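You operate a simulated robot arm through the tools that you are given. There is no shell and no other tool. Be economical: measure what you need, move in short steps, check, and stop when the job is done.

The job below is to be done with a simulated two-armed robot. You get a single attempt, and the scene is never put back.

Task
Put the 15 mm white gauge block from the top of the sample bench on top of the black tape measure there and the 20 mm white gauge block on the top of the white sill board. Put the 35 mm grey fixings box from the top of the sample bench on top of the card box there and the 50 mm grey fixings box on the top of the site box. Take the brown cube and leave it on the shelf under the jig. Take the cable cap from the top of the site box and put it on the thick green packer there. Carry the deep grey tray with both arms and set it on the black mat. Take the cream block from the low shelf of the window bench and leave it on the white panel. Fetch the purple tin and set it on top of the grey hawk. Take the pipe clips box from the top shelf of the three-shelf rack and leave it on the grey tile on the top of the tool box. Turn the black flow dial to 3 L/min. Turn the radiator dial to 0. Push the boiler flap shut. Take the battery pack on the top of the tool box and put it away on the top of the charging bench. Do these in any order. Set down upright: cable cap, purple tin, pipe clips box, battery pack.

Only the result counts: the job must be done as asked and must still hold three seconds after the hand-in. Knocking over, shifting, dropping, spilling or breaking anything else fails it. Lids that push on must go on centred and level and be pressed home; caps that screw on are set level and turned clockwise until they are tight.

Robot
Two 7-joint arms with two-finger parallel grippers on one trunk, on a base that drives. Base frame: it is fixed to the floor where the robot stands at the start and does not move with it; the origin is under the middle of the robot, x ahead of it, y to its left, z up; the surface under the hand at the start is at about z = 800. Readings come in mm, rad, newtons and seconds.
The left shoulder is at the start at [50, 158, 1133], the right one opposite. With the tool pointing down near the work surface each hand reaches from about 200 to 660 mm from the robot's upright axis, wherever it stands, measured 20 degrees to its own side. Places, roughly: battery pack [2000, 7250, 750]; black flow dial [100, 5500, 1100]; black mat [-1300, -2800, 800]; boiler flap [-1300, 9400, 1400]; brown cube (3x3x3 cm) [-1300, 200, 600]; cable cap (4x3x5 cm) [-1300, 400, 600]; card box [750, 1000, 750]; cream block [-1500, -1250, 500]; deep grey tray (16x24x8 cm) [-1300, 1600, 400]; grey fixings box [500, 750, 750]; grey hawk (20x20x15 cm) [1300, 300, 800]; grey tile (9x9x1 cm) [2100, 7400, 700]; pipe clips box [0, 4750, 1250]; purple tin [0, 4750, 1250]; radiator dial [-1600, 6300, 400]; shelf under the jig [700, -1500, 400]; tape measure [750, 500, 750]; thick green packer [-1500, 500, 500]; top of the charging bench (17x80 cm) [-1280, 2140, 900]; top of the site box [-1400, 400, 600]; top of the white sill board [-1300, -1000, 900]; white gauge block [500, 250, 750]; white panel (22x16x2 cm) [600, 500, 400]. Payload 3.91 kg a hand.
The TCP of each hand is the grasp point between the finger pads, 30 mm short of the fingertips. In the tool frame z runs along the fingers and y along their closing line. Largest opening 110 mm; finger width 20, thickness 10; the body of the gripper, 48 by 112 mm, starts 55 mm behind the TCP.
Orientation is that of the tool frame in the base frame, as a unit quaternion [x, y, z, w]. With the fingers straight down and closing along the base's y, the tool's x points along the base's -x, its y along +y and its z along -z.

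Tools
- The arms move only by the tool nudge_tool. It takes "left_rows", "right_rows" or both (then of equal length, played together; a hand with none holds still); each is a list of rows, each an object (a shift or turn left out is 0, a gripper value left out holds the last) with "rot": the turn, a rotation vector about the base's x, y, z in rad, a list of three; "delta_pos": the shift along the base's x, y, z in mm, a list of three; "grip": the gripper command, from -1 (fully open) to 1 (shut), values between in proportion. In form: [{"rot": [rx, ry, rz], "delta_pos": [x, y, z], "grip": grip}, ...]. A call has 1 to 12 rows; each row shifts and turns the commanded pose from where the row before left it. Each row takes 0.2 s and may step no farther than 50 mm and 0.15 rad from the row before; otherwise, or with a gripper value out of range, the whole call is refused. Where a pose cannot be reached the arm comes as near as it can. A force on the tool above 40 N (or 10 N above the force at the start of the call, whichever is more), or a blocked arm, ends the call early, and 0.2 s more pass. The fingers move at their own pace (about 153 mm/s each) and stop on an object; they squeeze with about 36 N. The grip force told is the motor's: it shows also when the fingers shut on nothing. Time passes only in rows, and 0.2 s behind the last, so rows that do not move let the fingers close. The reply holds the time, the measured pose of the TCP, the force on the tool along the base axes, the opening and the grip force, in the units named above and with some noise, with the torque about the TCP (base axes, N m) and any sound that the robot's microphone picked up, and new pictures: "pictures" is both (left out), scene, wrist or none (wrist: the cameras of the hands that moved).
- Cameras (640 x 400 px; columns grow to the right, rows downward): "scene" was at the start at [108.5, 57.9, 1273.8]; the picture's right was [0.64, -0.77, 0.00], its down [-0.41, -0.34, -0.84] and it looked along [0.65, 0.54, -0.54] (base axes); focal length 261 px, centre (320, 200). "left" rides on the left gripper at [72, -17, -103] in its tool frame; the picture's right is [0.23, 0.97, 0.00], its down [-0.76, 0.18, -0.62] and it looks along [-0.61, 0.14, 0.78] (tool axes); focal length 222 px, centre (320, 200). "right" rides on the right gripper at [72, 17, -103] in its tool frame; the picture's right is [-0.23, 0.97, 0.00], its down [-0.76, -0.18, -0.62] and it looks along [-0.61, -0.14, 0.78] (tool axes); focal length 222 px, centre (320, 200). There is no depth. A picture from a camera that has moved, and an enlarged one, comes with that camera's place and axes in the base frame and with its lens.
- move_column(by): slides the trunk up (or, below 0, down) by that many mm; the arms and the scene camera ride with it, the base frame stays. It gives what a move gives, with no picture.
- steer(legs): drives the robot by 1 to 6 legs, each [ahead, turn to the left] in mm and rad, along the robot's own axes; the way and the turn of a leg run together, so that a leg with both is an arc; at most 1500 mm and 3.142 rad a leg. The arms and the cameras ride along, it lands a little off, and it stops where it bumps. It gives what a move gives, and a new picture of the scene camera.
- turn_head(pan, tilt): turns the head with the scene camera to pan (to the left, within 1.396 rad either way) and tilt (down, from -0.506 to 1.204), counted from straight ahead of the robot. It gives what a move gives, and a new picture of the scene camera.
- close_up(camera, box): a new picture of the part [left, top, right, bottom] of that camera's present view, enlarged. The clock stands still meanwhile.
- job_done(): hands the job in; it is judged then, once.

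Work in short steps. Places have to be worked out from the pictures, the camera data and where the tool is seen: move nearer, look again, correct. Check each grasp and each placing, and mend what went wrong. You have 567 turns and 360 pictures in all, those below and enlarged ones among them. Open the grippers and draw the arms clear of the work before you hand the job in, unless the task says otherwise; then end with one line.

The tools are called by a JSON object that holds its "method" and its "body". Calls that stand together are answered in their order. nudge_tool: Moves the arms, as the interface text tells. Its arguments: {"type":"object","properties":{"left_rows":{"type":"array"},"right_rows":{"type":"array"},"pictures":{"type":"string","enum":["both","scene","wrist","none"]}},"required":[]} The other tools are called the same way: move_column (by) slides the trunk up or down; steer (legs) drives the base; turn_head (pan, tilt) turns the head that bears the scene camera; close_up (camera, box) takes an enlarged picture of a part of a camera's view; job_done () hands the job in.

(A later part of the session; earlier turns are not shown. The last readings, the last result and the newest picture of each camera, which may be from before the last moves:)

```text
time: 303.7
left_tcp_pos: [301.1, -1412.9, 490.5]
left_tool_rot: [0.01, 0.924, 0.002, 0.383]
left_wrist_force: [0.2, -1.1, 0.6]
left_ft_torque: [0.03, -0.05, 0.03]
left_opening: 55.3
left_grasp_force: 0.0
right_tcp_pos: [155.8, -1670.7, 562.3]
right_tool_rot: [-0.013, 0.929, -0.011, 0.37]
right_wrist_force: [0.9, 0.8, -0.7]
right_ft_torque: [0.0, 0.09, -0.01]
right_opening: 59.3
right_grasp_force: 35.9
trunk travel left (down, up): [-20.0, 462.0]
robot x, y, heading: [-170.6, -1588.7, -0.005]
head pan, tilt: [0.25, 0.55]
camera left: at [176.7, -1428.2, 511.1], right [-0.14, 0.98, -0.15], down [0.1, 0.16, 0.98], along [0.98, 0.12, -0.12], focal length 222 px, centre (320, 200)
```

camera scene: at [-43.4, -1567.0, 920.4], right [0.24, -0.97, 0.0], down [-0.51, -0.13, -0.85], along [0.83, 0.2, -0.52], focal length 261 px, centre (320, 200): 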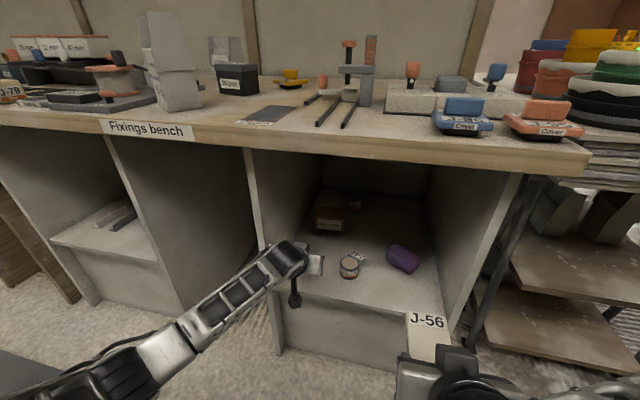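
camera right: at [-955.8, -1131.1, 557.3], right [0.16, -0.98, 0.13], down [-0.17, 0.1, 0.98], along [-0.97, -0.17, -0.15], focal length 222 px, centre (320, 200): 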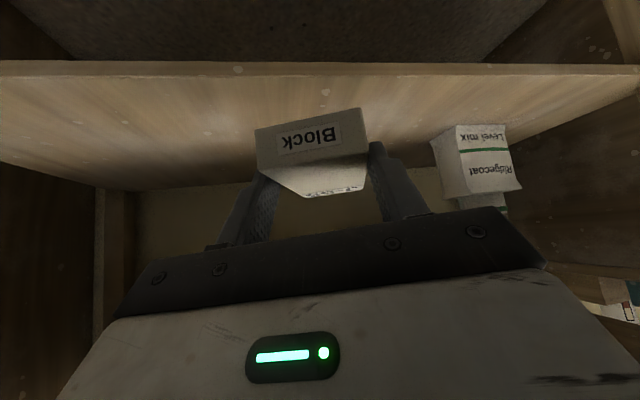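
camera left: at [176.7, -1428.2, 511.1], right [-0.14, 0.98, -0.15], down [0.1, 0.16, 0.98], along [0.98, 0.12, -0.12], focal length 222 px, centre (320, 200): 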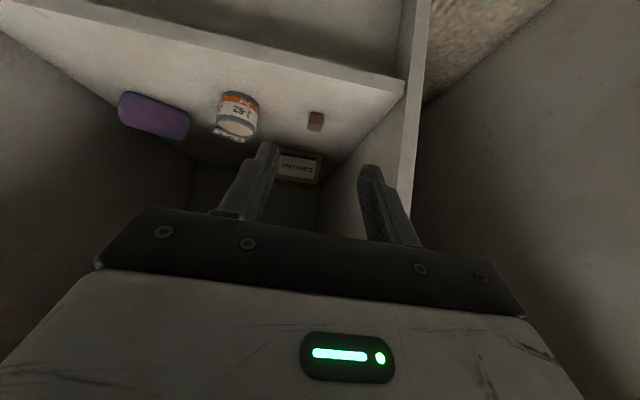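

The cube rests on the shelf. Next the cream block goes to the white panel under the sample bench. I retract, raise the trunk and drive to y≈560.

{"method": "nudge_tool", "body": {"left_rows": [{"delta_pos": [-40, 20, 15], "rot": [0, 0.13, 0]}, {"delta_pos": [-35, 20, 15], "rot": [0, 0.13, 0]}, {"delta_pos": [-30, 20, 15], "rot": [0, 0.13, 0]}, {"delta_pos": [-30, 20, 15], "rot": [0, 0.13, 0]}, {"delta_pos": [-30, 20, 15], "rot": [0, 0.13, 0]}, {"delta_pos": [-30, 20, 15], "rot": [0, 0.13, 0]}], "pictures": "none"}}

{"method": "steer", "body": {"legs": [[-180, 0]]}}

{"method": "move_column", "body": {"by": 300}}

{"method": "steer", "body": {"legs": [[0, 1.576], [1075, 0], [1075, 0], [0, -1.5708]]}}

```text
time: 305.1
left_tcp_pos: [103.9, -1293.0, 580.8]
left_tool_rot: [0.009, 1.0, -0.003, 0.004]
left_wrist_force: [-1.0, -0.2, -1.1]
left_ft_torque: [0.01, -0.03, 0.0]
left_opening: 55.3
left_grasp_force: 0.1
right_tcp_pos: [156.5, -1671.3, 562.0]
right_tool_rot: [-0.013, 0.929, -0.012, 0.369]
right_wrist_force: [-0.4, 0.2, -2.2]
right_ft_torque: [0.0, 0.06, 0.0]
right_opening: 59.0
right_grasp_force: 36.3
trunk travel left (down, up): [-20.0, 462.0]
robot x, y, heading: [-171.2, -1586.4, -0.008]
head pan, tilt: [0.25, 0.55]
```

```text
time: 306.6
left_tcp_pos: [-76.5, -1291.3, 580.0]
left_tool_rot: [0.01, 1.0, -0.002, 0.003]
left_wrist_force: [-0.4, -0.1, 0.3]
left_ft_torque: [-0.01, 0.0, 0.01]
left_opening: 54.9
left_grasp_force: 0.1
right_tcp_pos: [-22.2, -1668.6, 560.8]
right_tool_rot: [-0.014, 0.929, -0.011, 0.37]
right_wrist_force: [-0.2, 1.1, -1.3]
right_ft_torque: [0.0, 0.05, 0.01]
right_opening: 59.0
right_grasp_force: 36.1
trunk travel left (down, up): [-20.0, 462.0]
robot x, y, heading: [-348.6, -1589.0, -0.01]
head pan, tilt: [0.25, 0.55]
camera scene: at [-222.1, -1565.7, 920.4], right [0.24, -0.97, 0.0], down [-0.51, -0.13, -0.85], along [0.83, 0.21, -0.52], focal length 261 px, centre (320, 200)
```

scene: 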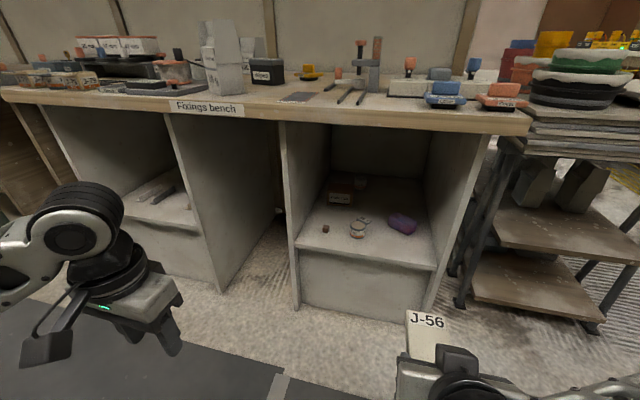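

```text
time: 309.6
left_tcp_pos: [-75.4, -1291.0, 880.5]
left_tool_rot: [0.01, 1.0, -0.004, 0.004]
left_wrist_force: [0.5, 0.6, 0.4]
left_ft_torque: [-0.01, 0.01, 0.0]
left_opening: 54.9
left_grasp_force: 0.0
right_tcp_pos: [-21.8, -1669.3, 861.2]
right_tool_rot: [-0.014, 0.929, -0.011, 0.37]
right_wrist_force: [0.5, 0.8, -1.3]
right_ft_torque: [-0.04, 0.02, 0.01]
right_opening: 59.3
right_grasp_force: 35.7
trunk travel left (down, up): [-320.0, 162.0]
robot x, y, heading: [-347.7, -1590.0, -0.004]
head pan, tilt: [0.25, 0.55]
```

```text
time: 327.9
left_tcp_pos: [-154.9, 871.2, 880.6]
left_tool_rot: [-0.011, 1.0, -0.003, 0.004]
left_wrist_force: [0.2, -0.4, 0.9]
left_ft_torque: [-0.03, -0.02, -0.03]
left_opening: 55.0
left_grasp_force: 0.1
right_tcp_pos: [-86.3, 496.3, 861.9]
right_tool_rot: [-0.032, 0.928, -0.003, 0.371]
right_wrist_force: [-0.2, -0.4, -1.9]
right_ft_torque: [0.03, 0.07, -0.04]
right_opening: 59.0
right_grasp_force: 35.9
trunk travel left (down, up): [-320.0, 162.0]
robot x, y, heading: [-415.8, 564.1, 0.031]
head pan, tilt: [0.25, 0.55]
camera scene: at [-290.4, 591.5, 1220.4], right [0.28, -0.96, 0.0], down [-0.5, -0.15, -0.85], along [0.82, 0.24, -0.52], focal length 261 px, centre (320, 200)
```

scene: 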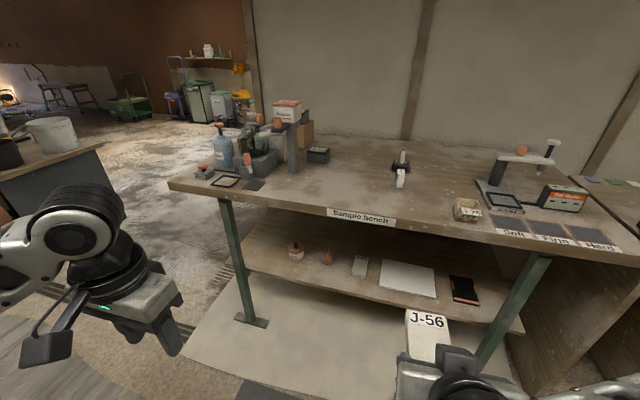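

The white panel lies on the low shelf. I zoom now and again after lowering the trunk to triangulate it.

{"method": "close_up", "body": {"camera": "scene", "box": [330, 230, 500, 330]}}

{"method": "move_column", "body": {"by": -290}}

{"method": "close_up", "body": {"camera": "scene", "box": [330, 130, 530, 260]}}

```text
3.76 times, centred on (415, 280) of scene
camera zoom: at [-290.4, 591.5, 1220.4], right [0.28, -0.96, 0.0], down [-0.5, -0.15, -0.85], along [0.82, 0.24, -0.52], focal length 984 px, centre (-38, -101)
```

zoom: 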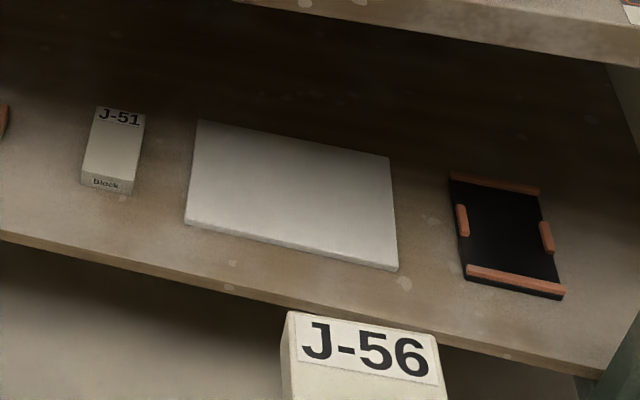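

```text
time: 330.9
left_tcp_pos: [-154.4, 871.3, 589.6]
left_tool_rot: [-0.01, 1.0, -0.002, 0.003]
left_wrist_force: [-1.0, 0.1, -0.6]
left_ft_torque: [0.0, -0.01, 0.0]
left_opening: 54.8
left_grasp_force: 0.0
right_tcp_pos: [-87.1, 494.9, 571.9]
right_tool_rot: [-0.033, 0.929, -0.003, 0.37]
right_wrist_force: [-0.4, -0.2, -1.5]
right_ft_torque: [-0.04, 0.07, -0.01]
right_opening: 59.1
right_grasp_force: 35.9
trunk travel left (down, up): [-30.0, 452.0]
robot x, y, heading: [-419.6, 564.3, 0.037]
head pan, tilt: [0.25, 0.55]
```

```text
3.08 times, centred on (430, 195) of scene
camera zoom: at [-290.5, 591.5, 930.4], right [0.28, -0.96, 0.0], down [-0.5, -0.15, -0.85], along [0.82, 0.24, -0.52], focal length 804 px, centre (-18, 215)
```

zoom: 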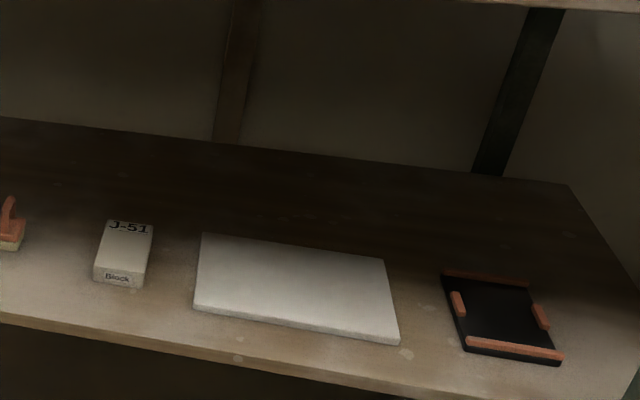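

Panel: x 486–651, y 340–560, top z≈350. I straighten and drive 285 mm ahead.

{"method": "steer", "body": {"legs": [[0, -0.034], [285, 0]]}}

{"method": "nudge_tool", "body": {"right_rows": [{"delta_pos": [35, -10, -20]}, {"delta_pos": [35, -10, -20]}, {"delta_pos": [35, -10, -20]}, {"delta_pos": [35, -10, -20]}, {"delta_pos": [0, 0, 0]}], "pictures": "wrist"}}

```text
time: 333.2
left_tcp_pos: [137.4, 862.0, 590.3]
left_tool_rot: [0.009, 1.0, -0.003, 0.004]
left_wrist_force: [-0.4, -0.6, -0.6]
left_ft_torque: [-0.03, 0.01, 0.0]
left_opening: 54.8
left_grasp_force: 0.0
right_tcp_pos: [191.7, 484.4, 571.5]
right_tool_rot: [-0.015, 0.929, -0.01, 0.369]
right_wrist_force: [-0.2, -0.8, -0.6]
right_ft_torque: [0.01, 0.03, 0.01]
right_opening: 59.1
right_grasp_force: 36.2
trunk travel left (down, up): [-30.0, 452.0]
robot x, y, heading: [-135.8, 563.8, -0.006]
head pan, tilt: [0.25, 0.55]
camera scene: at [-7.9, 586.5, 930.4], right [0.24, -0.97, 0.0], down [-0.51, -0.13, -0.85], along [0.83, 0.21, -0.52], focal length 261 px, centre (320, 200)
```

scene: 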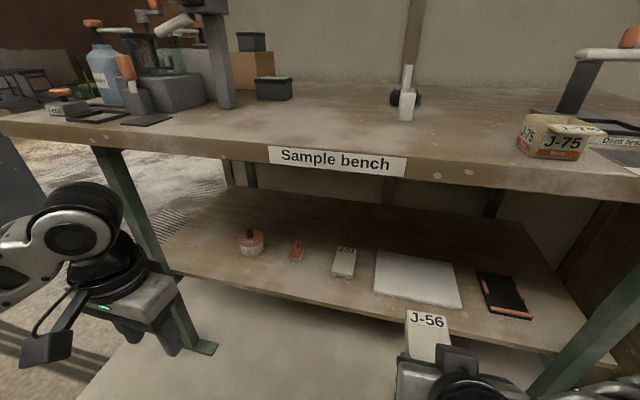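

```text
time: 334.4
left_tcp_pos: [138.0, 860.9, 589.6]
left_tool_rot: [0.008, 1.0, -0.003, 0.004]
left_wrist_force: [-0.1, 0.3, -0.6]
left_ft_torque: [-0.01, 0.03, 0.01]
left_opening: 55.0
left_grasp_force: 0.0
right_tcp_pos: [331.8, 442.0, 490.7]
right_tool_rot: [-0.016, 0.929, -0.011, 0.37]
right_wrist_force: [0.2, 0.0, -1.1]
right_ft_torque: [0.0, 0.02, 0.0]
right_opening: 59.0
right_grasp_force: 36.1
trunk travel left (down, up): [-30.0, 452.0]
robot x, y, heading: [-134.5, 561.9, -0.007]
head pan, tilt: [0.25, 0.55]
camera right: at [207.7, 458.2, 516.3], right [0.14, 0.98, 0.13], down [0.13, -0.14, 0.98], along [0.98, -0.13, -0.15], focal length 222 px, centre (320, 200)
```

right: 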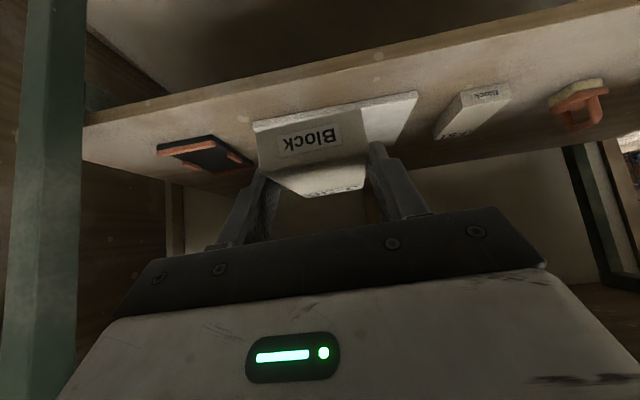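

Aligned with the panel. Move in over it.

{"method": "nudge_tool", "body": {"right_rows": [{"delta_pos": [38, 2, -10]}, {"delta_pos": [38, 2, -14]}, {"delta_pos": [38, 2, -14]}, {"delta_pos": [38, 2, -14]}, {"delta_pos": [37, 0, -14]}, {"delta_pos": [0, 0, 0]}], "pictures": "wrist"}}

{"method": "close_up", "body": {"camera": "scene", "box": [310, 220, 550, 370]}}

```text
time: 335.8
left_tcp_pos: [138.0, 861.4, 590.5]
left_tool_rot: [0.009, 1.0, -0.002, 0.004]
left_wrist_force: [-0.4, 0.4, 0.3]
left_ft_torque: [-0.01, 0.01, 0.05]
left_opening: 55.0
left_grasp_force: 0.0
right_tcp_pos: [519.1, 452.1, 425.2]
right_tool_rot: [-0.016, 0.929, -0.01, 0.369]
right_wrist_force: [-1.0, -0.1, -1.5]
right_ft_torque: [-0.02, 0.08, 0.01]
right_opening: 59.1
right_grasp_force: 36.3
trunk travel left (down, up): [-30.0, 452.0]
robot x, y, heading: [-137.9, 563.2, -0.008]
head pan, tilt: [0.25, 0.55]
camera right: at [395.9, 467.0, 450.0], right [0.14, 0.98, 0.13], down [0.13, -0.15, 0.98], along [0.98, -0.12, -0.15], focal length 222 px, centre (320, 200)
```

right: 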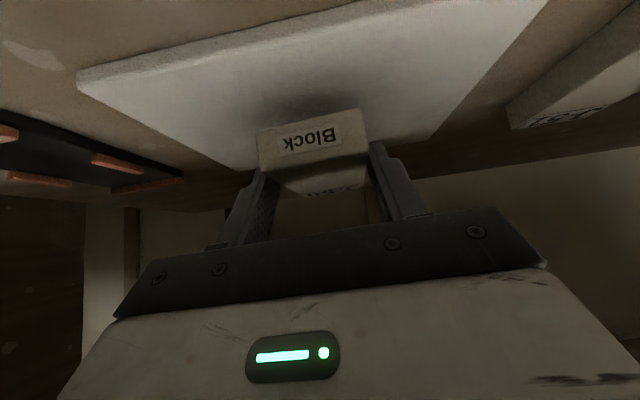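

```text
2.67 times, centred on (430, 295) of scene
camera zoom: at [-7.9, 586.5, 930.4], right [0.24, -0.97, 0.0], down [-0.51, -0.13, -0.85], along [0.83, 0.21, -0.52], focal length 697 px, centre (27, -53)
```

zoom: 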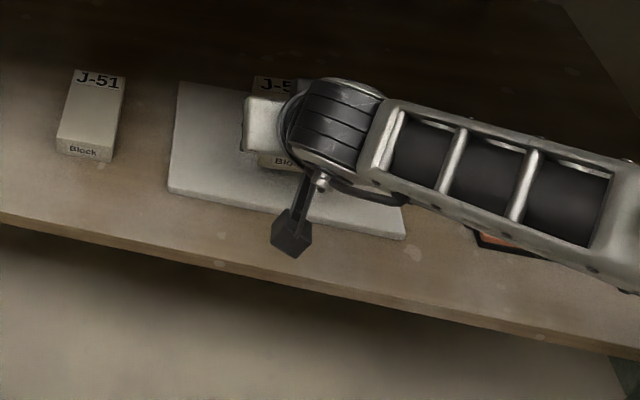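

Over the panel. Lower.

{"method": "nudge_tool", "body": {"right_rows": [{"delta_pos": [0, 0, -15]}, {"delta_pos": [0, 0, -13]}, {"delta_pos": [0, 0, -4]}, {"delta_pos": [0, 0, 0]}], "pictures": "none"}}

{"method": "nudge_tool", "body": {"right_rows": [{"delta_pos": [0, 0, -3]}, {"delta_pos": [0, 0, -3]}, {"delta_pos": [0, 0, 0]}], "pictures": "wrist"}}

```text
time: 336.8
left_tcp_pos: [136.5, 861.1, 590.9]
left_tool_rot: [0.009, 1.0, -0.003, 0.006]
left_wrist_force: [-0.2, -0.3, -0.5]
left_ft_torque: [-0.03, 0.03, -0.02]
left_opening: 54.7
left_grasp_force: 0.0
right_tcp_pos: [524.6, 450.3, 403.5]
right_tool_rot: [-0.015, 0.926, -0.01, 0.377]
right_wrist_force: [-2.6, -1.7, 35.0]
right_ft_torque: [0.5, -0.22, -0.06]
right_opening: 59.5
right_grasp_force: 36.0
trunk travel left (down, up): [-30.0, 452.0]
robot x, y, heading: [-136.4, 564.7, -0.005]
head pan, tilt: [0.25, 0.55]
```

```text
time: 337.4
left_tcp_pos: [138.1, 861.7, 591.3]
left_tool_rot: [0.009, 1.0, -0.004, 0.004]
left_wrist_force: [0.8, -0.4, -0.2]
left_ft_torque: [0.01, 0.0, 0.0]
left_opening: 54.8
left_grasp_force: 0.1
right_tcp_pos: [527.8, 451.9, 400.7]
right_tool_rot: [-0.016, 0.925, -0.01, 0.379]
right_wrist_force: [0.3, 0.0, 14.1]
right_ft_torque: [-0.07, 0.24, -0.04]
right_opening: 59.7
right_grasp_force: 35.7
trunk travel left (down, up): [-30.0, 452.0]
robot x, y, heading: [-133.8, 565.9, -0.002]
head pan, tilt: [0.25, 0.55]
stopped in row 2 (right hand): the force on the tool passed its limit at 48 N (the readings are from after the stop); the commanded pose is now the measured one
camera right: at [404.1, 466.8, 423.4], right [0.14, 0.98, 0.13], down [0.11, -0.15, 0.98], along [0.98, -0.13, -0.13], focal length 222 px, centre (320, 200)
```

right: 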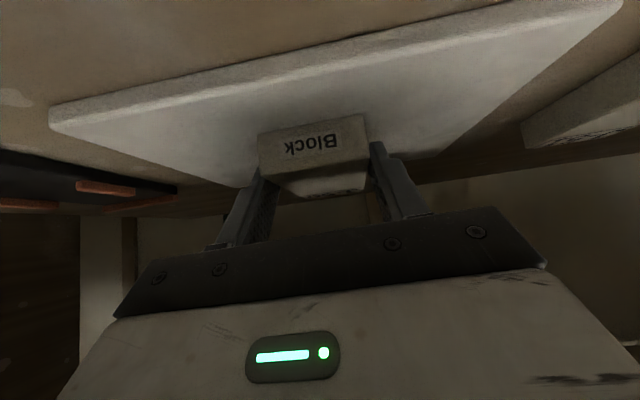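

Contact. I relieve the pressure, release and withdraw.

{"method": "nudge_tool", "body": {"right_rows": [{"delta_pos": [0, 0, 2]}, {"delta_pos": [0, 0, 1]}, {"grip": -0.2}, {"grip": -0.4}, {"grip": -0.5}, {"delta_pos": [0, 0, 0]}, {"delta_pos": [-10, 0, 12]}, {"delta_pos": [-20, 0, 22]}, {"delta_pos": [-35, 0, 20]}, {"delta_pos": [-40, 0, 15]}, {"delta_pos": [-40, 0, 15]}, {"delta_pos": [-40, 0, 15]}], "pictures": "wrist"}}

```text
time: 340.0
left_tcp_pos: [137.3, 861.4, 589.9]
left_tool_rot: [0.009, 1.0, -0.003, 0.003]
left_wrist_force: [1.1, -1.0, 0.1]
left_ft_torque: [-0.01, 0.05, -0.02]
left_opening: 55.2
left_grasp_force: 0.0
right_tcp_pos: [338.6, 449.4, 496.1]
right_tool_rot: [-0.016, 0.927, -0.01, 0.375]
right_wrist_force: [-0.7, -0.6, -0.6]
right_ft_torque: [-0.02, -0.02, 0.0]
right_opening: 82.6
right_grasp_force: 0.0
trunk travel left (down, up): [-30.0, 452.0]
robot x, y, heading: [-135.7, 562.8, -0.002]
head pan, tilt: [0.25, 0.55]
camera right: at [214.7, 463.7, 519.9], right [0.14, 0.98, 0.13], down [0.11, -0.14, 0.98], along [0.98, -0.13, -0.13], focal length 222 px, centre (320, 200)
```

right: 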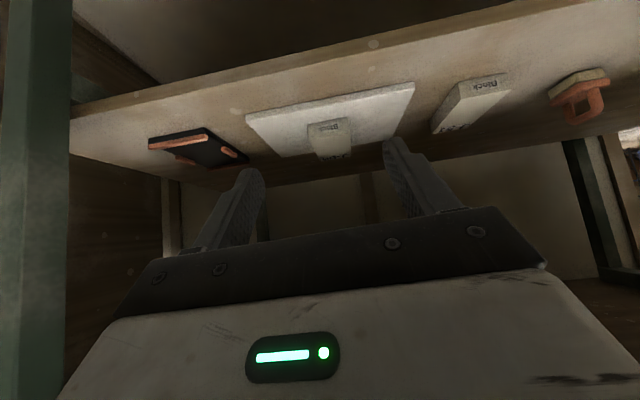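

The block sits on the panel. Next is the deep grey tray under the charging bench. I back off, raise the trunk and drive to face it.

{"method": "nudge_tool", "body": {"right_rows": [{"delta_pos": [-40, 0, 15]}, {"delta_pos": [-40, 0, 15]}, {"delta_pos": [-40, -10, 15]}], "pictures": "none"}}

{"method": "steer", "body": {"legs": [[-250, 0], [0, 1.717], [927, 0], [0, 1.425]]}}

{"method": "turn_head", "body": {"pan": 0.0, "tilt": 0.5}}

```text
time: 340.8
left_tcp_pos: [138.2, 861.3, 590.3]
left_tool_rot: [0.009, 1.0, -0.003, 0.004]
left_wrist_force: [-0.3, 0.2, -0.1]
left_ft_torque: [-0.02, 0.03, -0.01]
left_opening: 55.2
left_grasp_force: 0.0
right_tcp_pos: [221.8, 441.2, 542.0]
right_tool_rot: [-0.015, 0.927, -0.011, 0.376]
right_wrist_force: [-0.9, -0.8, -1.0]
right_ft_torque: [-0.01, 0.01, 0.01]
right_opening: 82.6
right_grasp_force: 0.0
trunk travel left (down, up): [-30.0, 452.0]
robot x, y, heading: [-133.9, 562.9, -0.002]
head pan, tilt: [0.25, 0.55]
```

```text
time: 354.6
left_tcp_pos: [-815.4, 1152.5, 589.5]
left_tool_rot: [1.0, -0.007, -0.004, -0.004]
left_wrist_force: [0.1, -0.4, 0.4]
left_ft_torque: [-0.01, 0.0, 0.02]
left_opening: 55.0
left_grasp_force: 0.1
right_tcp_pos: [-901.1, 1573.1, 541.1]
right_tool_rot: [0.926, 0.018, -0.376, -0.01]
right_wrist_force: [-0.5, -0.3, -0.3]
right_ft_torque: [-0.03, -0.02, 0.01]
right_opening: 82.5
right_grasp_force: 0.1
trunk travel left (down, up): [-30.0, 452.0]
robot x, y, heading: [-545.2, 1448.9, -3.145]
head pan, tilt: [0.25, 0.55]
camera scene: at [-670.0, 1430.2, 930.4], right [-0.25, 0.97, 0.0], down [0.51, 0.13, -0.85], along [-0.83, -0.21, -0.52], focal length 261 px, centre (320, 200)
```

scene: 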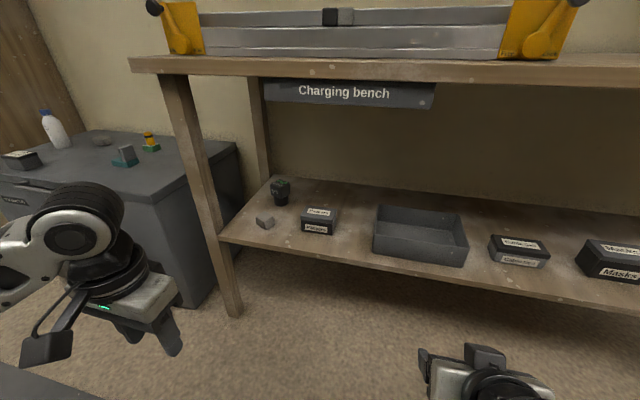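

```text
time: 355.3
left_tcp_pos: [-814.0, 1152.7, 589.9]
left_tool_rot: [1.0, -0.008, -0.004, -0.004]
left_wrist_force: [-0.3, -0.2, -0.8]
left_ft_torque: [0.01, 0.0, 0.0]
left_opening: 55.1
left_grasp_force: 0.1
right_tcp_pos: [-900.1, 1574.3, 542.2]
right_tool_rot: [0.927, 0.017, -0.376, -0.01]
right_wrist_force: [0.4, 0.1, -1.1]
right_ft_torque: [0.0, 0.02, 0.01]
right_opening: 82.7
right_grasp_force: 0.1
trunk travel left (down, up): [-30.0, 452.0]
robot x, y, heading: [-543.5, 1449.8, -3.144]
head pan, tilt: [0.0, 0.499]
camera scene: at [-674.0, 1452.3, 935.0], right [0.0, 1.0, 0.0], down [0.48, 0.0, -0.88], along [-0.88, 0.0, -0.48], focal length 261 px, centre (320, 200)
```

scene: 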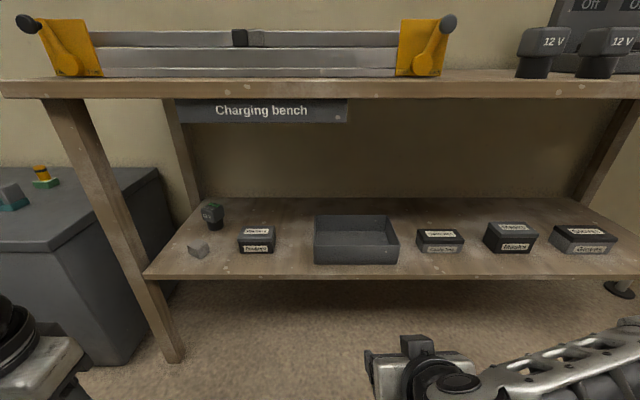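

Tray's near bottom edge is about x≈-1220, y 1438–1662, shelf z≈441. I zoom for the rim.

{"method": "close_up", "body": {"camera": "scene", "box": [270, 195, 440, 285]}}

```text
3.76 times, centred on (355, 240) of scene
camera zoom: at [-674.0, 1452.3, 935.0], right [0.0, 1.0, 0.0], down [0.48, 0.0, -0.88], along [-0.88, 0.0, -0.48], focal length 984 px, centre (188, 49)
```

zoom: 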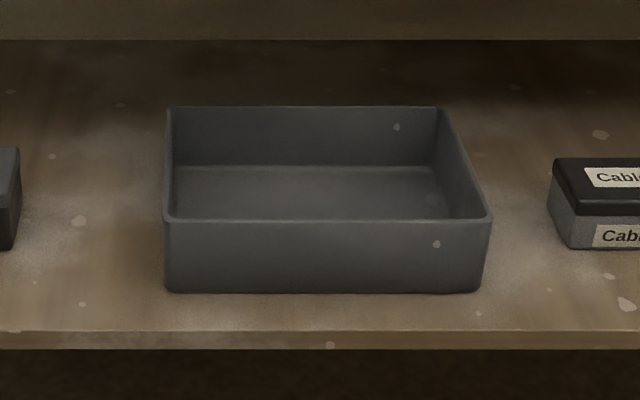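

To pin the shelf height I raise the trunk 250 mm and zoom again.

{"method": "move_column", "body": {"by": 250}}

{"method": "close_up", "body": {"camera": "scene", "box": [270, 280, 440, 370]}}

```text
time: 357.9
left_tcp_pos: [-815.5, 1153.2, 840.0]
left_tool_rot: [1.0, -0.007, -0.003, -0.004]
left_wrist_force: [0.1, -0.7, 0.8]
left_ft_torque: [-0.05, 0.0, 0.01]
left_opening: 55.0
left_grasp_force: 0.2
right_tcp_pos: [-900.6, 1571.9, 791.6]
right_tool_rot: [0.926, 0.016, -0.376, -0.011]
right_wrist_force: [-0.1, 0.5, 0.3]
right_ft_torque: [0.02, 0.01, -0.02]
right_opening: 82.5
right_grasp_force: 0.0
trunk travel left (down, up): [-280.0, 202.0]
robot x, y, heading: [-543.3, 1454.0, -3.143]
head pan, tilt: [0.0, 0.499]
```

```text
3.76 times, centred on (355, 325) of scene
camera zoom: at [-674.1, 1452.4, 1184.9], right [0.0, 1.0, 0.0], down [0.48, 0.0, -0.88], along [-0.88, 0.0, -0.48], focal length 984 px, centre (188, -271)
```

zoom: 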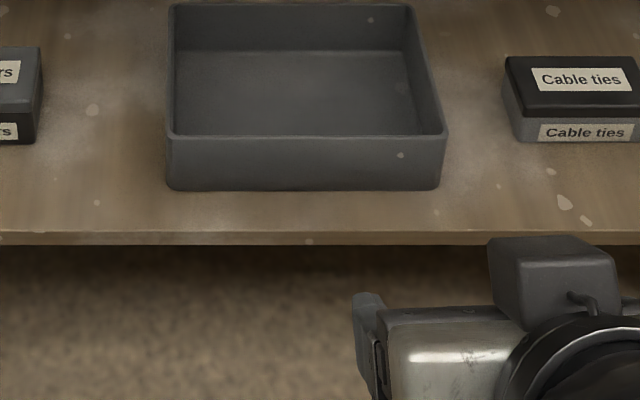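

Shelf z≈419, rim z≈488, walls at y≈1434 and 1670, x −1237…−1387. I shift the base to y≈1552 and lower the trunk.

{"method": "steer", "body": {"legs": [[0, -0.707], [150, 0], [0, 0.707]]}}

{"method": "move_column", "body": {"by": -220}}

```text
time: 362.9
left_tcp_pos: [-921.0, 1236.4, 841.7]
left_tool_rot: [1.0, 0.008, -0.004, -0.003]
left_wrist_force: [-0.5, 0.1, -0.5]
left_ft_torque: [0.01, 0.0, -0.01]
left_opening: 55.0
left_grasp_force: 0.1
right_tcp_pos: [-1018.3, 1653.4, 791.5]
right_tool_rot: [0.927, 0.03, -0.375, -0.004]
right_wrist_force: [0.2, 0.5, -0.5]
right_ft_torque: [-0.03, -0.02, -0.02]
right_opening: 82.6
right_grasp_force: 0.0
trunk travel left (down, up): [-280.0, 202.0]
robot x, y, heading: [-657.9, 1541.7, -3.11]
head pan, tilt: [0.0, 0.499]
camera scene: at [-788.7, 1539.7, 1185.0], right [-0.03, 1.0, 0.0], down [0.48, 0.01, -0.88], along [-0.88, -0.03, -0.48], focal length 261 px, centre (320, 200)
```

scene: 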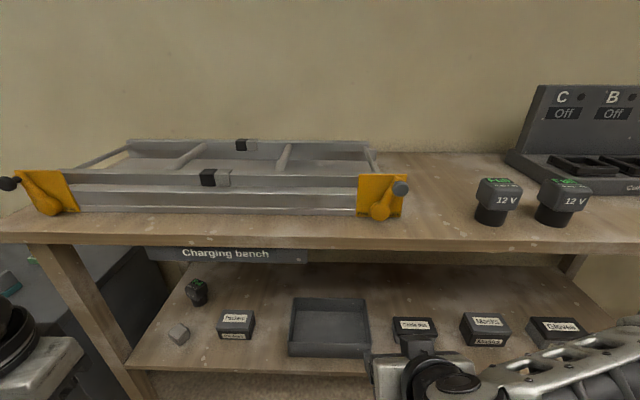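

```text
time: 365.3
left_tcp_pos: [-920.7, 1236.5, 619.9]
left_tool_rot: [1.0, 0.008, -0.004, -0.004]
left_wrist_force: [-0.8, -0.4, -0.4]
left_ft_torque: [0.04, 0.01, 0.03]
left_opening: 55.1
left_grasp_force: 0.0
right_tcp_pos: [-1017.2, 1653.7, 572.1]
right_tool_rot: [0.926, 0.031, -0.375, -0.004]
right_wrist_force: [-0.1, -0.1, 0.7]
right_ft_torque: [0.0, 0.01, 0.01]
right_opening: 82.5
right_grasp_force: 0.0
trunk travel left (down, up): [-60.0, 422.0]
robot x, y, heading: [-656.2, 1540.8, -3.109]
head pan, tilt: [0.0, 0.499]
```

Pitch the left hand 45° and bring both hands in front of the tray walls with ~50 mm openings.

{"method": "nudge_tool", "body": {"left_rows": [{"delta_pos": [-15, 33, -5], "rot": [0, 0.126, 0], "grip": 0.1}, {"delta_pos": [-15, 33, -5], "rot": [0, 0.126, 0]}, {"delta_pos": [-25, 33, -5], "rot": [0, 0.126, 0]}, {"delta_pos": [-25, 33, -5], "rot": [0, 0.126, 0]}, {"delta_pos": [-30, 33, -5], "rot": [0, 0.126, 0]}, {"delta_pos": [-30, 33, -5], "rot": [0, 0.126, 0]}, {"delta_pos": [0, 0, 0]}], "right_rows": [{"delta_pos": [-7, 3, 3], "grip": 0.1}, {"delta_pos": [-7, 3, 3]}, {"delta_pos": [-7, 3, 3]}, {"delta_pos": [-7, 3, 3]}, {"delta_pos": [-7, 3, 3]}, {"delta_pos": [-7, 2, 3]}, {"delta_pos": [0, 0, 0]}], "pictures": "both"}}

```text
time: 366.9
left_tcp_pos: [-1075.7, 1429.5, 591.0]
left_tool_rot: [0.928, 0.006, -0.373, -0.007]
left_wrist_force: [-0.3, -0.1, 0.1]
left_ft_torque: [0.0, 0.01, 0.01]
left_opening: 49.7
left_grasp_force: 0.0
left hand out of reach, approached as far as the arm can: row 1, 2
right_tcp_pos: [-1061.5, 1669.8, 590.1]
right_tool_rot: [0.926, 0.03, -0.376, -0.005]
right_wrist_force: [0.2, 0.6, 0.6]
right_ft_torque: [0.01, 0.01, 0.02]
right_opening: 49.3
right_grasp_force: 0.2
trunk travel left (down, up): [-60.0, 422.0]
robot x, y, heading: [-657.4, 1541.7, -3.11]
head pan, tilt: [0.0, 0.499]
camera scene: at [-788.7, 1539.7, 965.0], right [-0.03, 1.0, 0.0], down [0.48, 0.01, -0.88], along [-0.88, -0.03, -0.48], focal length 261 px, centre (320, 200)
camera right: at [-936.4, 1659.1, 613.7], right [-0.11, -0.99, 0.13], down [-0.12, 0.14, 0.98], along [-0.99, 0.09, -0.14], focal length 222 px, centre (320, 200)
camera left: at [-950.8, 1447.6, 614.8], right [0.17, -0.97, -0.17], down [-0.12, -0.19, 0.97], along [-0.98, -0.15, -0.15], focal length 222 px, centre (320, 200)
```

scene: 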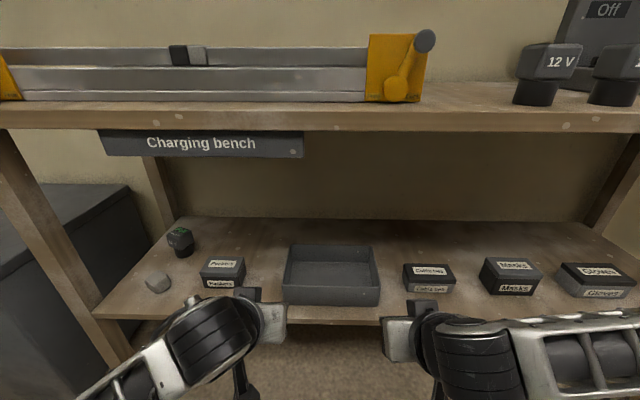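
right: 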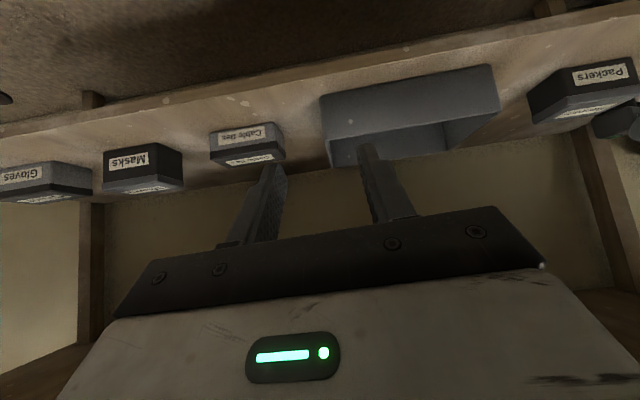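
left: 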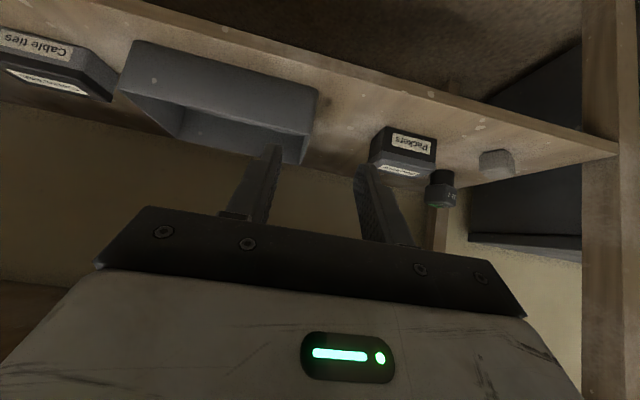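

I zoom both wrist views for the rim corners.

{"method": "close_up", "body": {"camera": "left", "box": [100, 30, 340, 180]}}

{"method": "close_up", "body": {"camera": "right", "box": [290, 50, 530, 200]}}

```text
2.67 times, centred on (220, 105) of left
camera zoom: at [-950.8, 1447.6, 614.8], right [0.17, -0.97, -0.17], down [-0.12, -0.19, 0.97], along [-0.98, -0.15, -0.15], focal length 592 px, centre (587, 453)
```

zoom: 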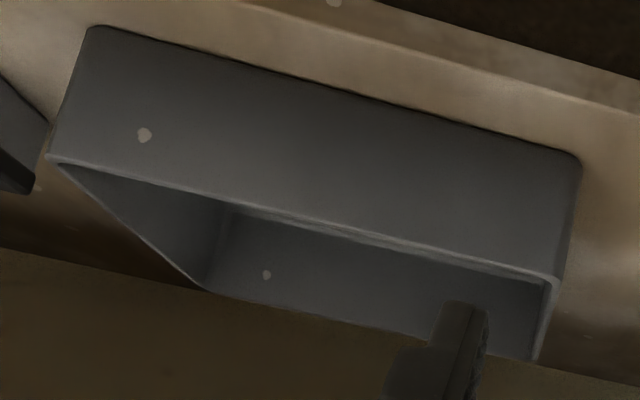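

```text
2.67 times, centred on (410, 125) of right
camera zoom: at [-936.4, 1659.1, 613.7], right [-0.11, -0.99, 0.13], down [-0.12, 0.14, 0.98], along [-0.99, 0.09, -0.14], focal length 592 px, centre (80, 400)
```

zoom: 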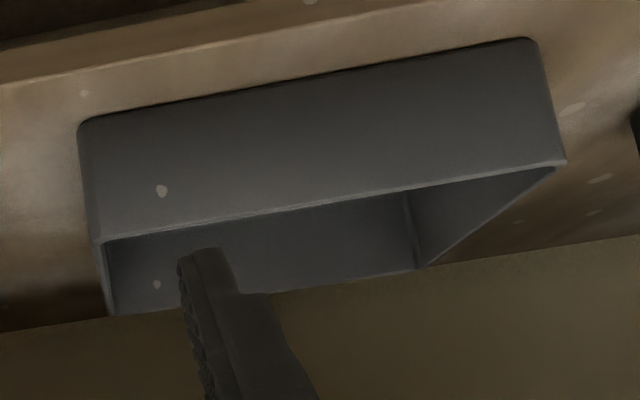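

Walls at y≈1434 and 1667. I move both hands over the walls at mid depth.

{"method": "nudge_tool", "body": {"left_rows": [{"delta_pos": [-37, 1, -9]}, {"delta_pos": [-37, 1, -9]}, {"delta_pos": [-37, 1, -9]}, {"delta_pos": [-37, 1, -9]}, {"delta_pos": [-38, 1, -9]}, {"delta_pos": [-38, 0.5, -9]}, {"delta_pos": [0, 0, 0]}], "right_rows": [{"delta_pos": [-40, -1, -9]}, {"delta_pos": [-40, -1, -9]}, {"delta_pos": [-40, -1, -9]}, {"delta_pos": [-40, -1, -9]}, {"delta_pos": [-40, 0, -9]}, {"delta_pos": [-38, 0, -9]}, {"delta_pos": [0, 0, 0]}], "pictures": "both"}}

```text
time: 368.5
left_tcp_pos: [-1301.6, 1437.2, 533.4]
left_tool_rot: [0.928, 0.005, -0.374, -0.006]
left_wrist_force: [0.2, 1.1, -0.5]
left_ft_torque: [0.02, 0.02, -0.02]
left_opening: 49.3
left_grasp_force: 0.1
right_tcp_pos: [-1298.9, 1668.0, 535.9]
right_tool_rot: [0.926, 0.031, -0.376, -0.004]
right_wrist_force: [0.8, -1.1, -0.3]
right_ft_torque: [0.0, 0.01, 0.0]
right_opening: 49.5
right_grasp_force: 0.0
trunk travel left (down, up): [-60.0, 422.0]
robot x, y, heading: [-658.5, 1541.5, -3.109]
head pan, tilt: [0.0, 0.499]
camera scene: at [-788.7, 1539.7, 965.0], right [-0.03, 1.0, 0.0], down [0.48, 0.01, -0.88], along [-0.88, -0.03, -0.48], focal length 261 px, centre (320, 200)
camera right: at [-1173.6, 1656.0, 559.9], right [-0.11, -0.99, 0.13], down [-0.12, 0.14, 0.98], along [-0.99, 0.09, -0.14], focal length 222 px, centre (320, 200)
camera left: at [-1177.5, 1455.1, 558.4], right [0.17, -0.97, -0.17], down [-0.12, -0.19, 0.97], along [-0.98, -0.15, -0.15], focal length 222 px, centre (320, 200)
```

scene: 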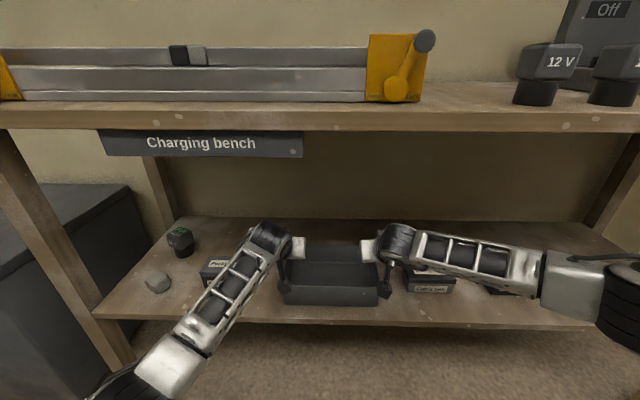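
right: 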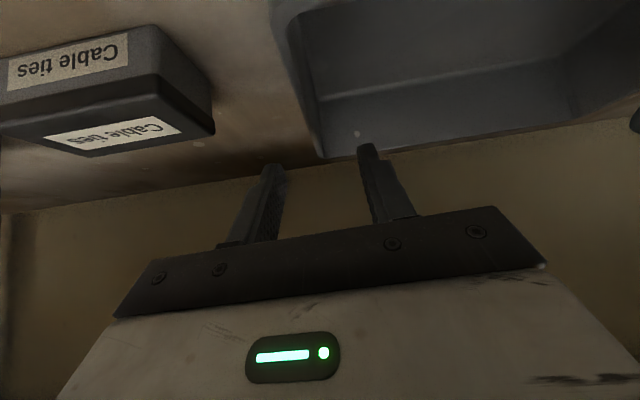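
left: 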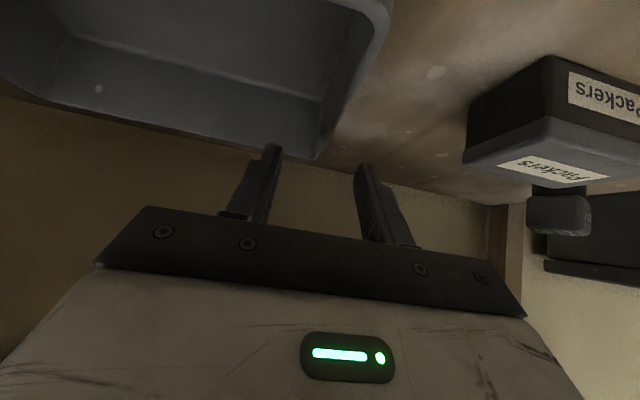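

Both walls are centred between the fingers. Lower both hands.

{"method": "nudge_tool", "body": {"left_rows": [{"delta_pos": [0, -2, -18]}, {"delta_pos": [0, 0, -18]}, {"delta_pos": [0, 0, -16]}, {"delta_pos": [0, 0, 0]}], "right_rows": [{"delta_pos": [0, -1, -18]}, {"delta_pos": [0, 0, -18]}, {"delta_pos": [0, 0, -18]}, {"delta_pos": [0, 0, 0]}], "pictures": "wrist"}}

```text
time: 369.5
left_tcp_pos: [-1300.2, 1433.9, 481.4]
left_tool_rot: [0.928, 0.006, -0.372, -0.007]
left_wrist_force: [0.6, 0.3, 0.1]
left_ft_torque: [-0.01, -0.01, 0.0]
left_opening: 49.2
left_grasp_force: 0.0
right_tcp_pos: [-1300.6, 1666.2, 481.4]
right_tool_rot: [0.926, 0.031, -0.376, -0.005]
right_wrist_force: [-0.4, 0.3, -0.4]
right_ft_torque: [-0.01, -0.02, 0.0]
right_opening: 49.6
right_grasp_force: 0.0
trunk travel left (down, up): [-60.0, 422.0]
robot x, y, heading: [-658.0, 1542.6, -3.105]
head pan, tilt: [0.0, 0.499]
camera right: at [-1175.7, 1654.8, 505.7], right [-0.11, -0.99, 0.13], down [-0.12, 0.14, 0.98], along [-0.99, 0.09, -0.14], focal length 222 px, centre (320, 200)
camera left: at [-1177.2, 1452.7, 506.0], right [0.17, -0.97, -0.17], down [-0.12, -0.19, 0.97], along [-0.98, -0.15, -0.15], focal length 222 px, centre (320, 200)
```

right: 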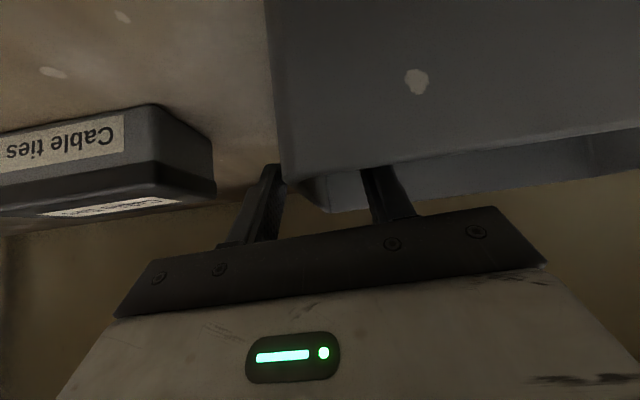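
left: 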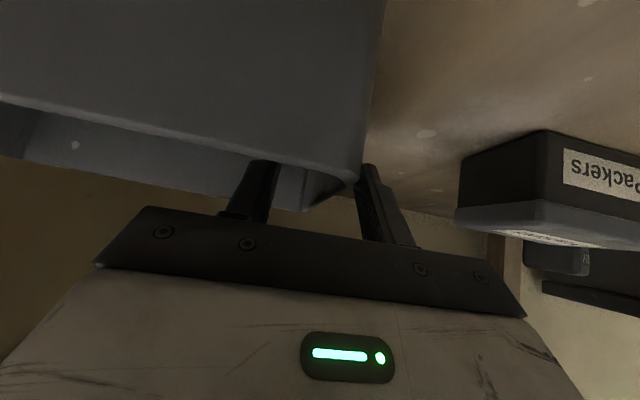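

Fingers straddle both walls. Close both grippers.

{"method": "nudge_tool", "body": {"left_rows": [{"grip": 0.5}, {"grip": 0.75}, {"grip": 1}, {"grip": 1}, {"delta_pos": [0, 0, 0]}], "right_rows": [{"grip": 0.5}, {"grip": 0.75}, {"grip": 1}, {"grip": 1}, {"delta_pos": [0, 0, 0]}], "pictures": "none"}}

```text
time: 370.7
left_tcp_pos: [-1301.2, 1433.4, 482.1]
left_tool_rot: [0.928, 0.005, -0.372, -0.005]
left_wrist_force: [6.7, -9.1, 2.6]
left_ft_torque: [-0.69, 0.09, 0.01]
left_opening: 5.0
left_grasp_force: 36.1
right_tcp_pos: [-1301.8, 1668.2, 482.0]
right_tool_rot: [0.926, 0.028, -0.377, -0.007]
right_wrist_force: [-6.2, 8.4, 0.3]
right_ft_torque: [0.33, -0.23, -1.36]
right_opening: 5.8
right_grasp_force: 35.9
trunk travel left (down, up): [-60.0, 422.0]
robot x, y, heading: [-660.5, 1545.7, -3.112]
head pan, tilt: [0.0, 0.499]
```

Both walls gripped. I lift with the column so both hands rise together.

{"method": "move_column", "body": {"by": 50}}

{"method": "close_up", "body": {"camera": "scene", "box": [160, 200, 480, 400]}}

```text
time: 371.6
left_tcp_pos: [-1302.1, 1434.1, 530.7]
left_tool_rot: [0.928, 0.007, -0.371, -0.004]
left_wrist_force: [4.3, -13.9, -2.7]
left_ft_torque: [-0.72, 0.08, 0.12]
left_opening: 4.8
left_grasp_force: 36.4
right_tcp_pos: [-1301.5, 1669.2, 531.1]
right_tool_rot: [0.926, 0.029, -0.375, -0.007]
right_wrist_force: [-4.7, 12.8, 0.3]
right_ft_torque: [0.37, -0.11, -1.35]
right_opening: 5.8
right_grasp_force: 35.6
trunk travel left (down, up): [-110.0, 372.0]
robot x, y, heading: [-658.6, 1543.1, -3.113]
head pan, tilt: [0.0, 0.499]
```

```text
2.00 times, centred on (320, 300) of scene
camera zoom: at [-788.9, 1539.7, 1014.9], right [-0.03, 1.0, 0.0], down [0.48, 0.01, -0.88], along [-0.88, -0.03, -0.48], focal length 522 px, centre (320, 0)
```

zoom: 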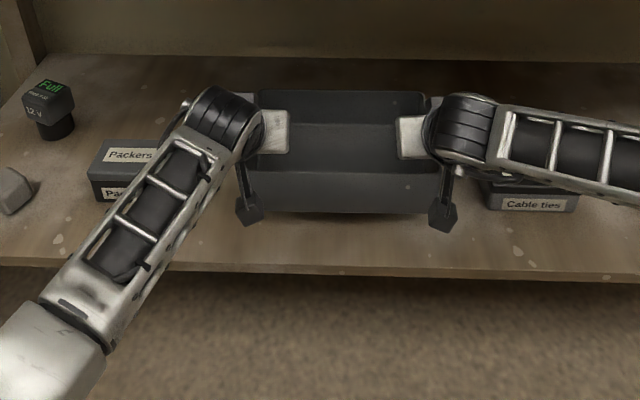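

The tray is lifted level. I back out from under the bench, raise the trunk and look.

{"method": "steer", "body": {"legs": [[-320, 0]]}}

{"method": "move_column", "body": {"by": 270}}

{"method": "nudge_tool", "body": {"left_rows": [{"delta_pos": [25, 0, 10]}, {"delta_pos": [25, 0, 10]}, {"delta_pos": [25, 0, 10]}, {"delta_pos": [25, 0, 10]}], "right_rows": [{"delta_pos": [25, 0, 10]}, {"delta_pos": [25, 0, 10]}, {"delta_pos": [25, 0, 10]}, {"delta_pos": [25, 0, 10]}], "pictures": "scene"}}

```text
time: 373.7
left_tcp_pos: [-978.7, 1441.1, 531.6]
left_tool_rot: [0.929, 0.01, -0.371, -0.004]
left_wrist_force: [4.7, -13.6, -4.1]
left_ft_torque: [-0.83, -0.21, 0.26]
left_opening: 5.0
left_grasp_force: 36.2
right_tcp_pos: [-981.4, 1675.0, 530.7]
right_tool_rot: [0.926, 0.031, -0.375, -0.007]
right_wrist_force: [-4.1, 13.8, 1.3]
right_ft_torque: [0.29, 0.19, -1.25]
right_opening: 5.8
right_grasp_force: 36.6
trunk travel left (down, up): [-110.0, 372.0]
robot x, y, heading: [-340.2, 1550.9, -3.099]
head pan, tilt: [0.0, 0.499]
camera scene: at [-468.1, 1549.5, 1014.9], right [-0.04, 1.0, 0.0], down [0.48, 0.02, -0.88], along [-0.88, -0.03, -0.48], focal length 261 px, centre (320, 200)
```

scene: 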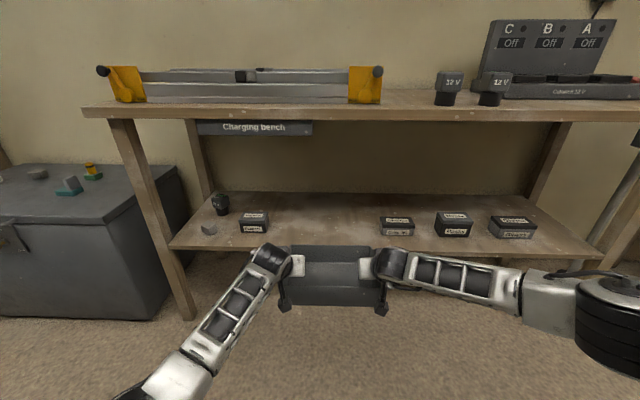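

```text
time: 376.5
left_tcp_pos: [-979.6, 1439.9, 801.2]
left_tool_rot: [0.928, 0.01, -0.371, -0.004]
left_wrist_force: [3.8, 2.6, -2.8]
left_ft_torque: [-0.75, -0.54, 0.38]
left_opening: 4.9
left_grasp_force: 35.9
right_tcp_pos: [-981.5, 1675.4, 801.2]
right_tool_rot: [0.927, 0.031, -0.375, -0.007]
right_wrist_force: [-3.6, -2.2, 1.7]
right_ft_torque: [0.27, 0.48, -1.29]
right_opening: 6.0
right_grasp_force: 36.0
trunk travel left (down, up): [-380.0, 102.0]
robot x, y, heading: [-335.2, 1552.7, -3.103]
head pan, tilt: [0.0, 0.499]
```

```text
time: 377.5
left_tcp_pos: [-876.7, 1436.5, 842.2]
left_tool_rot: [0.928, 0.011, -0.371, -0.003]
left_wrist_force: [-4.0, 1.1, -9.4]
left_ft_torque: [-1.15, 0.11, 1.28]
left_opening: 5.1
left_grasp_force: 36.0
right_tcp_pos: [-881.1, 1672.9, 840.4]
right_tool_rot: [0.926, 0.032, -0.375, -0.005]
right_wrist_force: [4.1, -1.1, 6.6]
right_ft_torque: [-0.65, -0.21, -0.33]
right_opening: 5.8
right_grasp_force: 36.4
trunk travel left (down, up): [-380.0, 102.0]
robot x, y, heading: [-337.4, 1555.1, -3.107]
head pan, tilt: [0.0, 0.499]
camera scene: at [-467.7, 1549.6, 1285.0], right [-0.04, 1.0, 0.0], down [0.48, 0.02, -0.88], along [-0.88, -0.03, -0.48], focal length 261 px, centre (320, 200)
```

scene: 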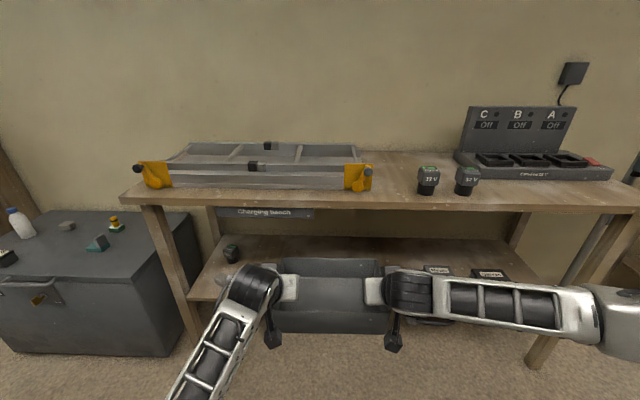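

Carrying well. I turn right to face +y and reverse down the corridor, so the tray trails behind safely.

{"method": "steer", "body": {"legs": [[0, -1.605], [-1400, 0]]}}

```text
time: 388.5
left_tcp_pos: [-437.9, 671.9, 841.1]
left_tool_rot: [0.663, -0.649, -0.26, -0.265]
left_wrist_force: [-2.3, 5.3, -9.5]
left_ft_torque: [0.02, 1.19, 1.4]
left_opening: 5.1
left_grasp_force: 35.7
right_tcp_pos: [-203.9, 677.1, 840.6]
right_tool_rot: [0.677, -0.633, -0.261, -0.27]
right_wrist_force: [2.2, -4.9, 7.6]
right_ft_torque: [-0.03, 0.83, -0.17]
right_opening: 5.7
right_grasp_force: 36.1
trunk travel left (down, up): [-380.0, 102.0]
robot x, y, heading: [-323.2, 130.2, 1.608]
head pan, tilt: [0.0, 0.499]
camera scene: at [-329.8, 263.3, 1285.0], right [1.0, 0.04, 0.0], down [0.02, -0.48, -0.88], along [-0.03, 0.88, -0.48], focal length 261 px, centre (320, 200)
```

scene: 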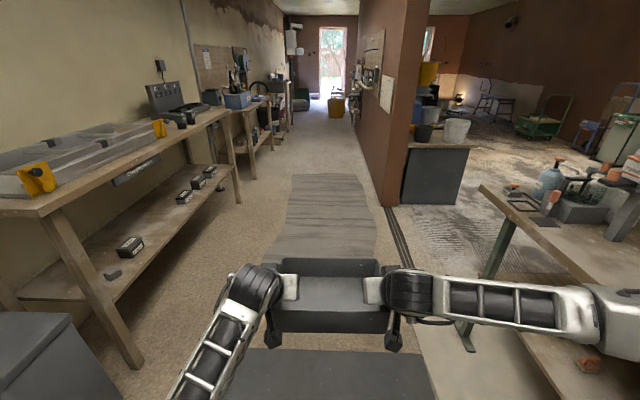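

I correct the heading slightly and continue in reverse.

{"method": "steer", "body": {"legs": [[0, -0.082], [-1450, 0], [-1430, 0]]}}

```text
time: 402.7
left_tcp_pos: [-531.5, -2153.1, 841.3]
left_tool_rot: [-0.631, 0.681, 0.247, 0.277]
left_wrist_force: [-0.6, 1.7, -7.3]
left_ft_torque: [0.02, 1.05, 0.89]
left_opening: 4.9
left_grasp_force: 35.2
right_tcp_pos: [-296.7, -2170.3, 840.2]
right_tool_rot: [-0.647, 0.664, 0.248, 0.281]
right_wrist_force: [0.4, -1.7, 5.0]
right_ft_torque: [0.06, 0.6, -0.42]
right_opening: 5.7
right_grasp_force: 36.8
trunk travel left (down, up): [-380.0, 102.0]
robot x, y, heading: [-467.1, -2699.1, 1.515]
head pan, tilt: [0.0, 0.499]
camera scene: at [-461.3, -2569.3, 1285.0], right [1.0, -0.06, 0.0], down [-0.03, -0.48, -0.88], along [0.05, 0.88, -0.48], focal length 261 px, centre (320, 200)
```

scene: 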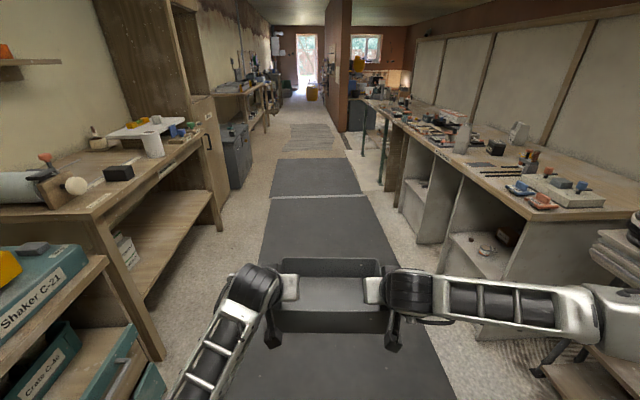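

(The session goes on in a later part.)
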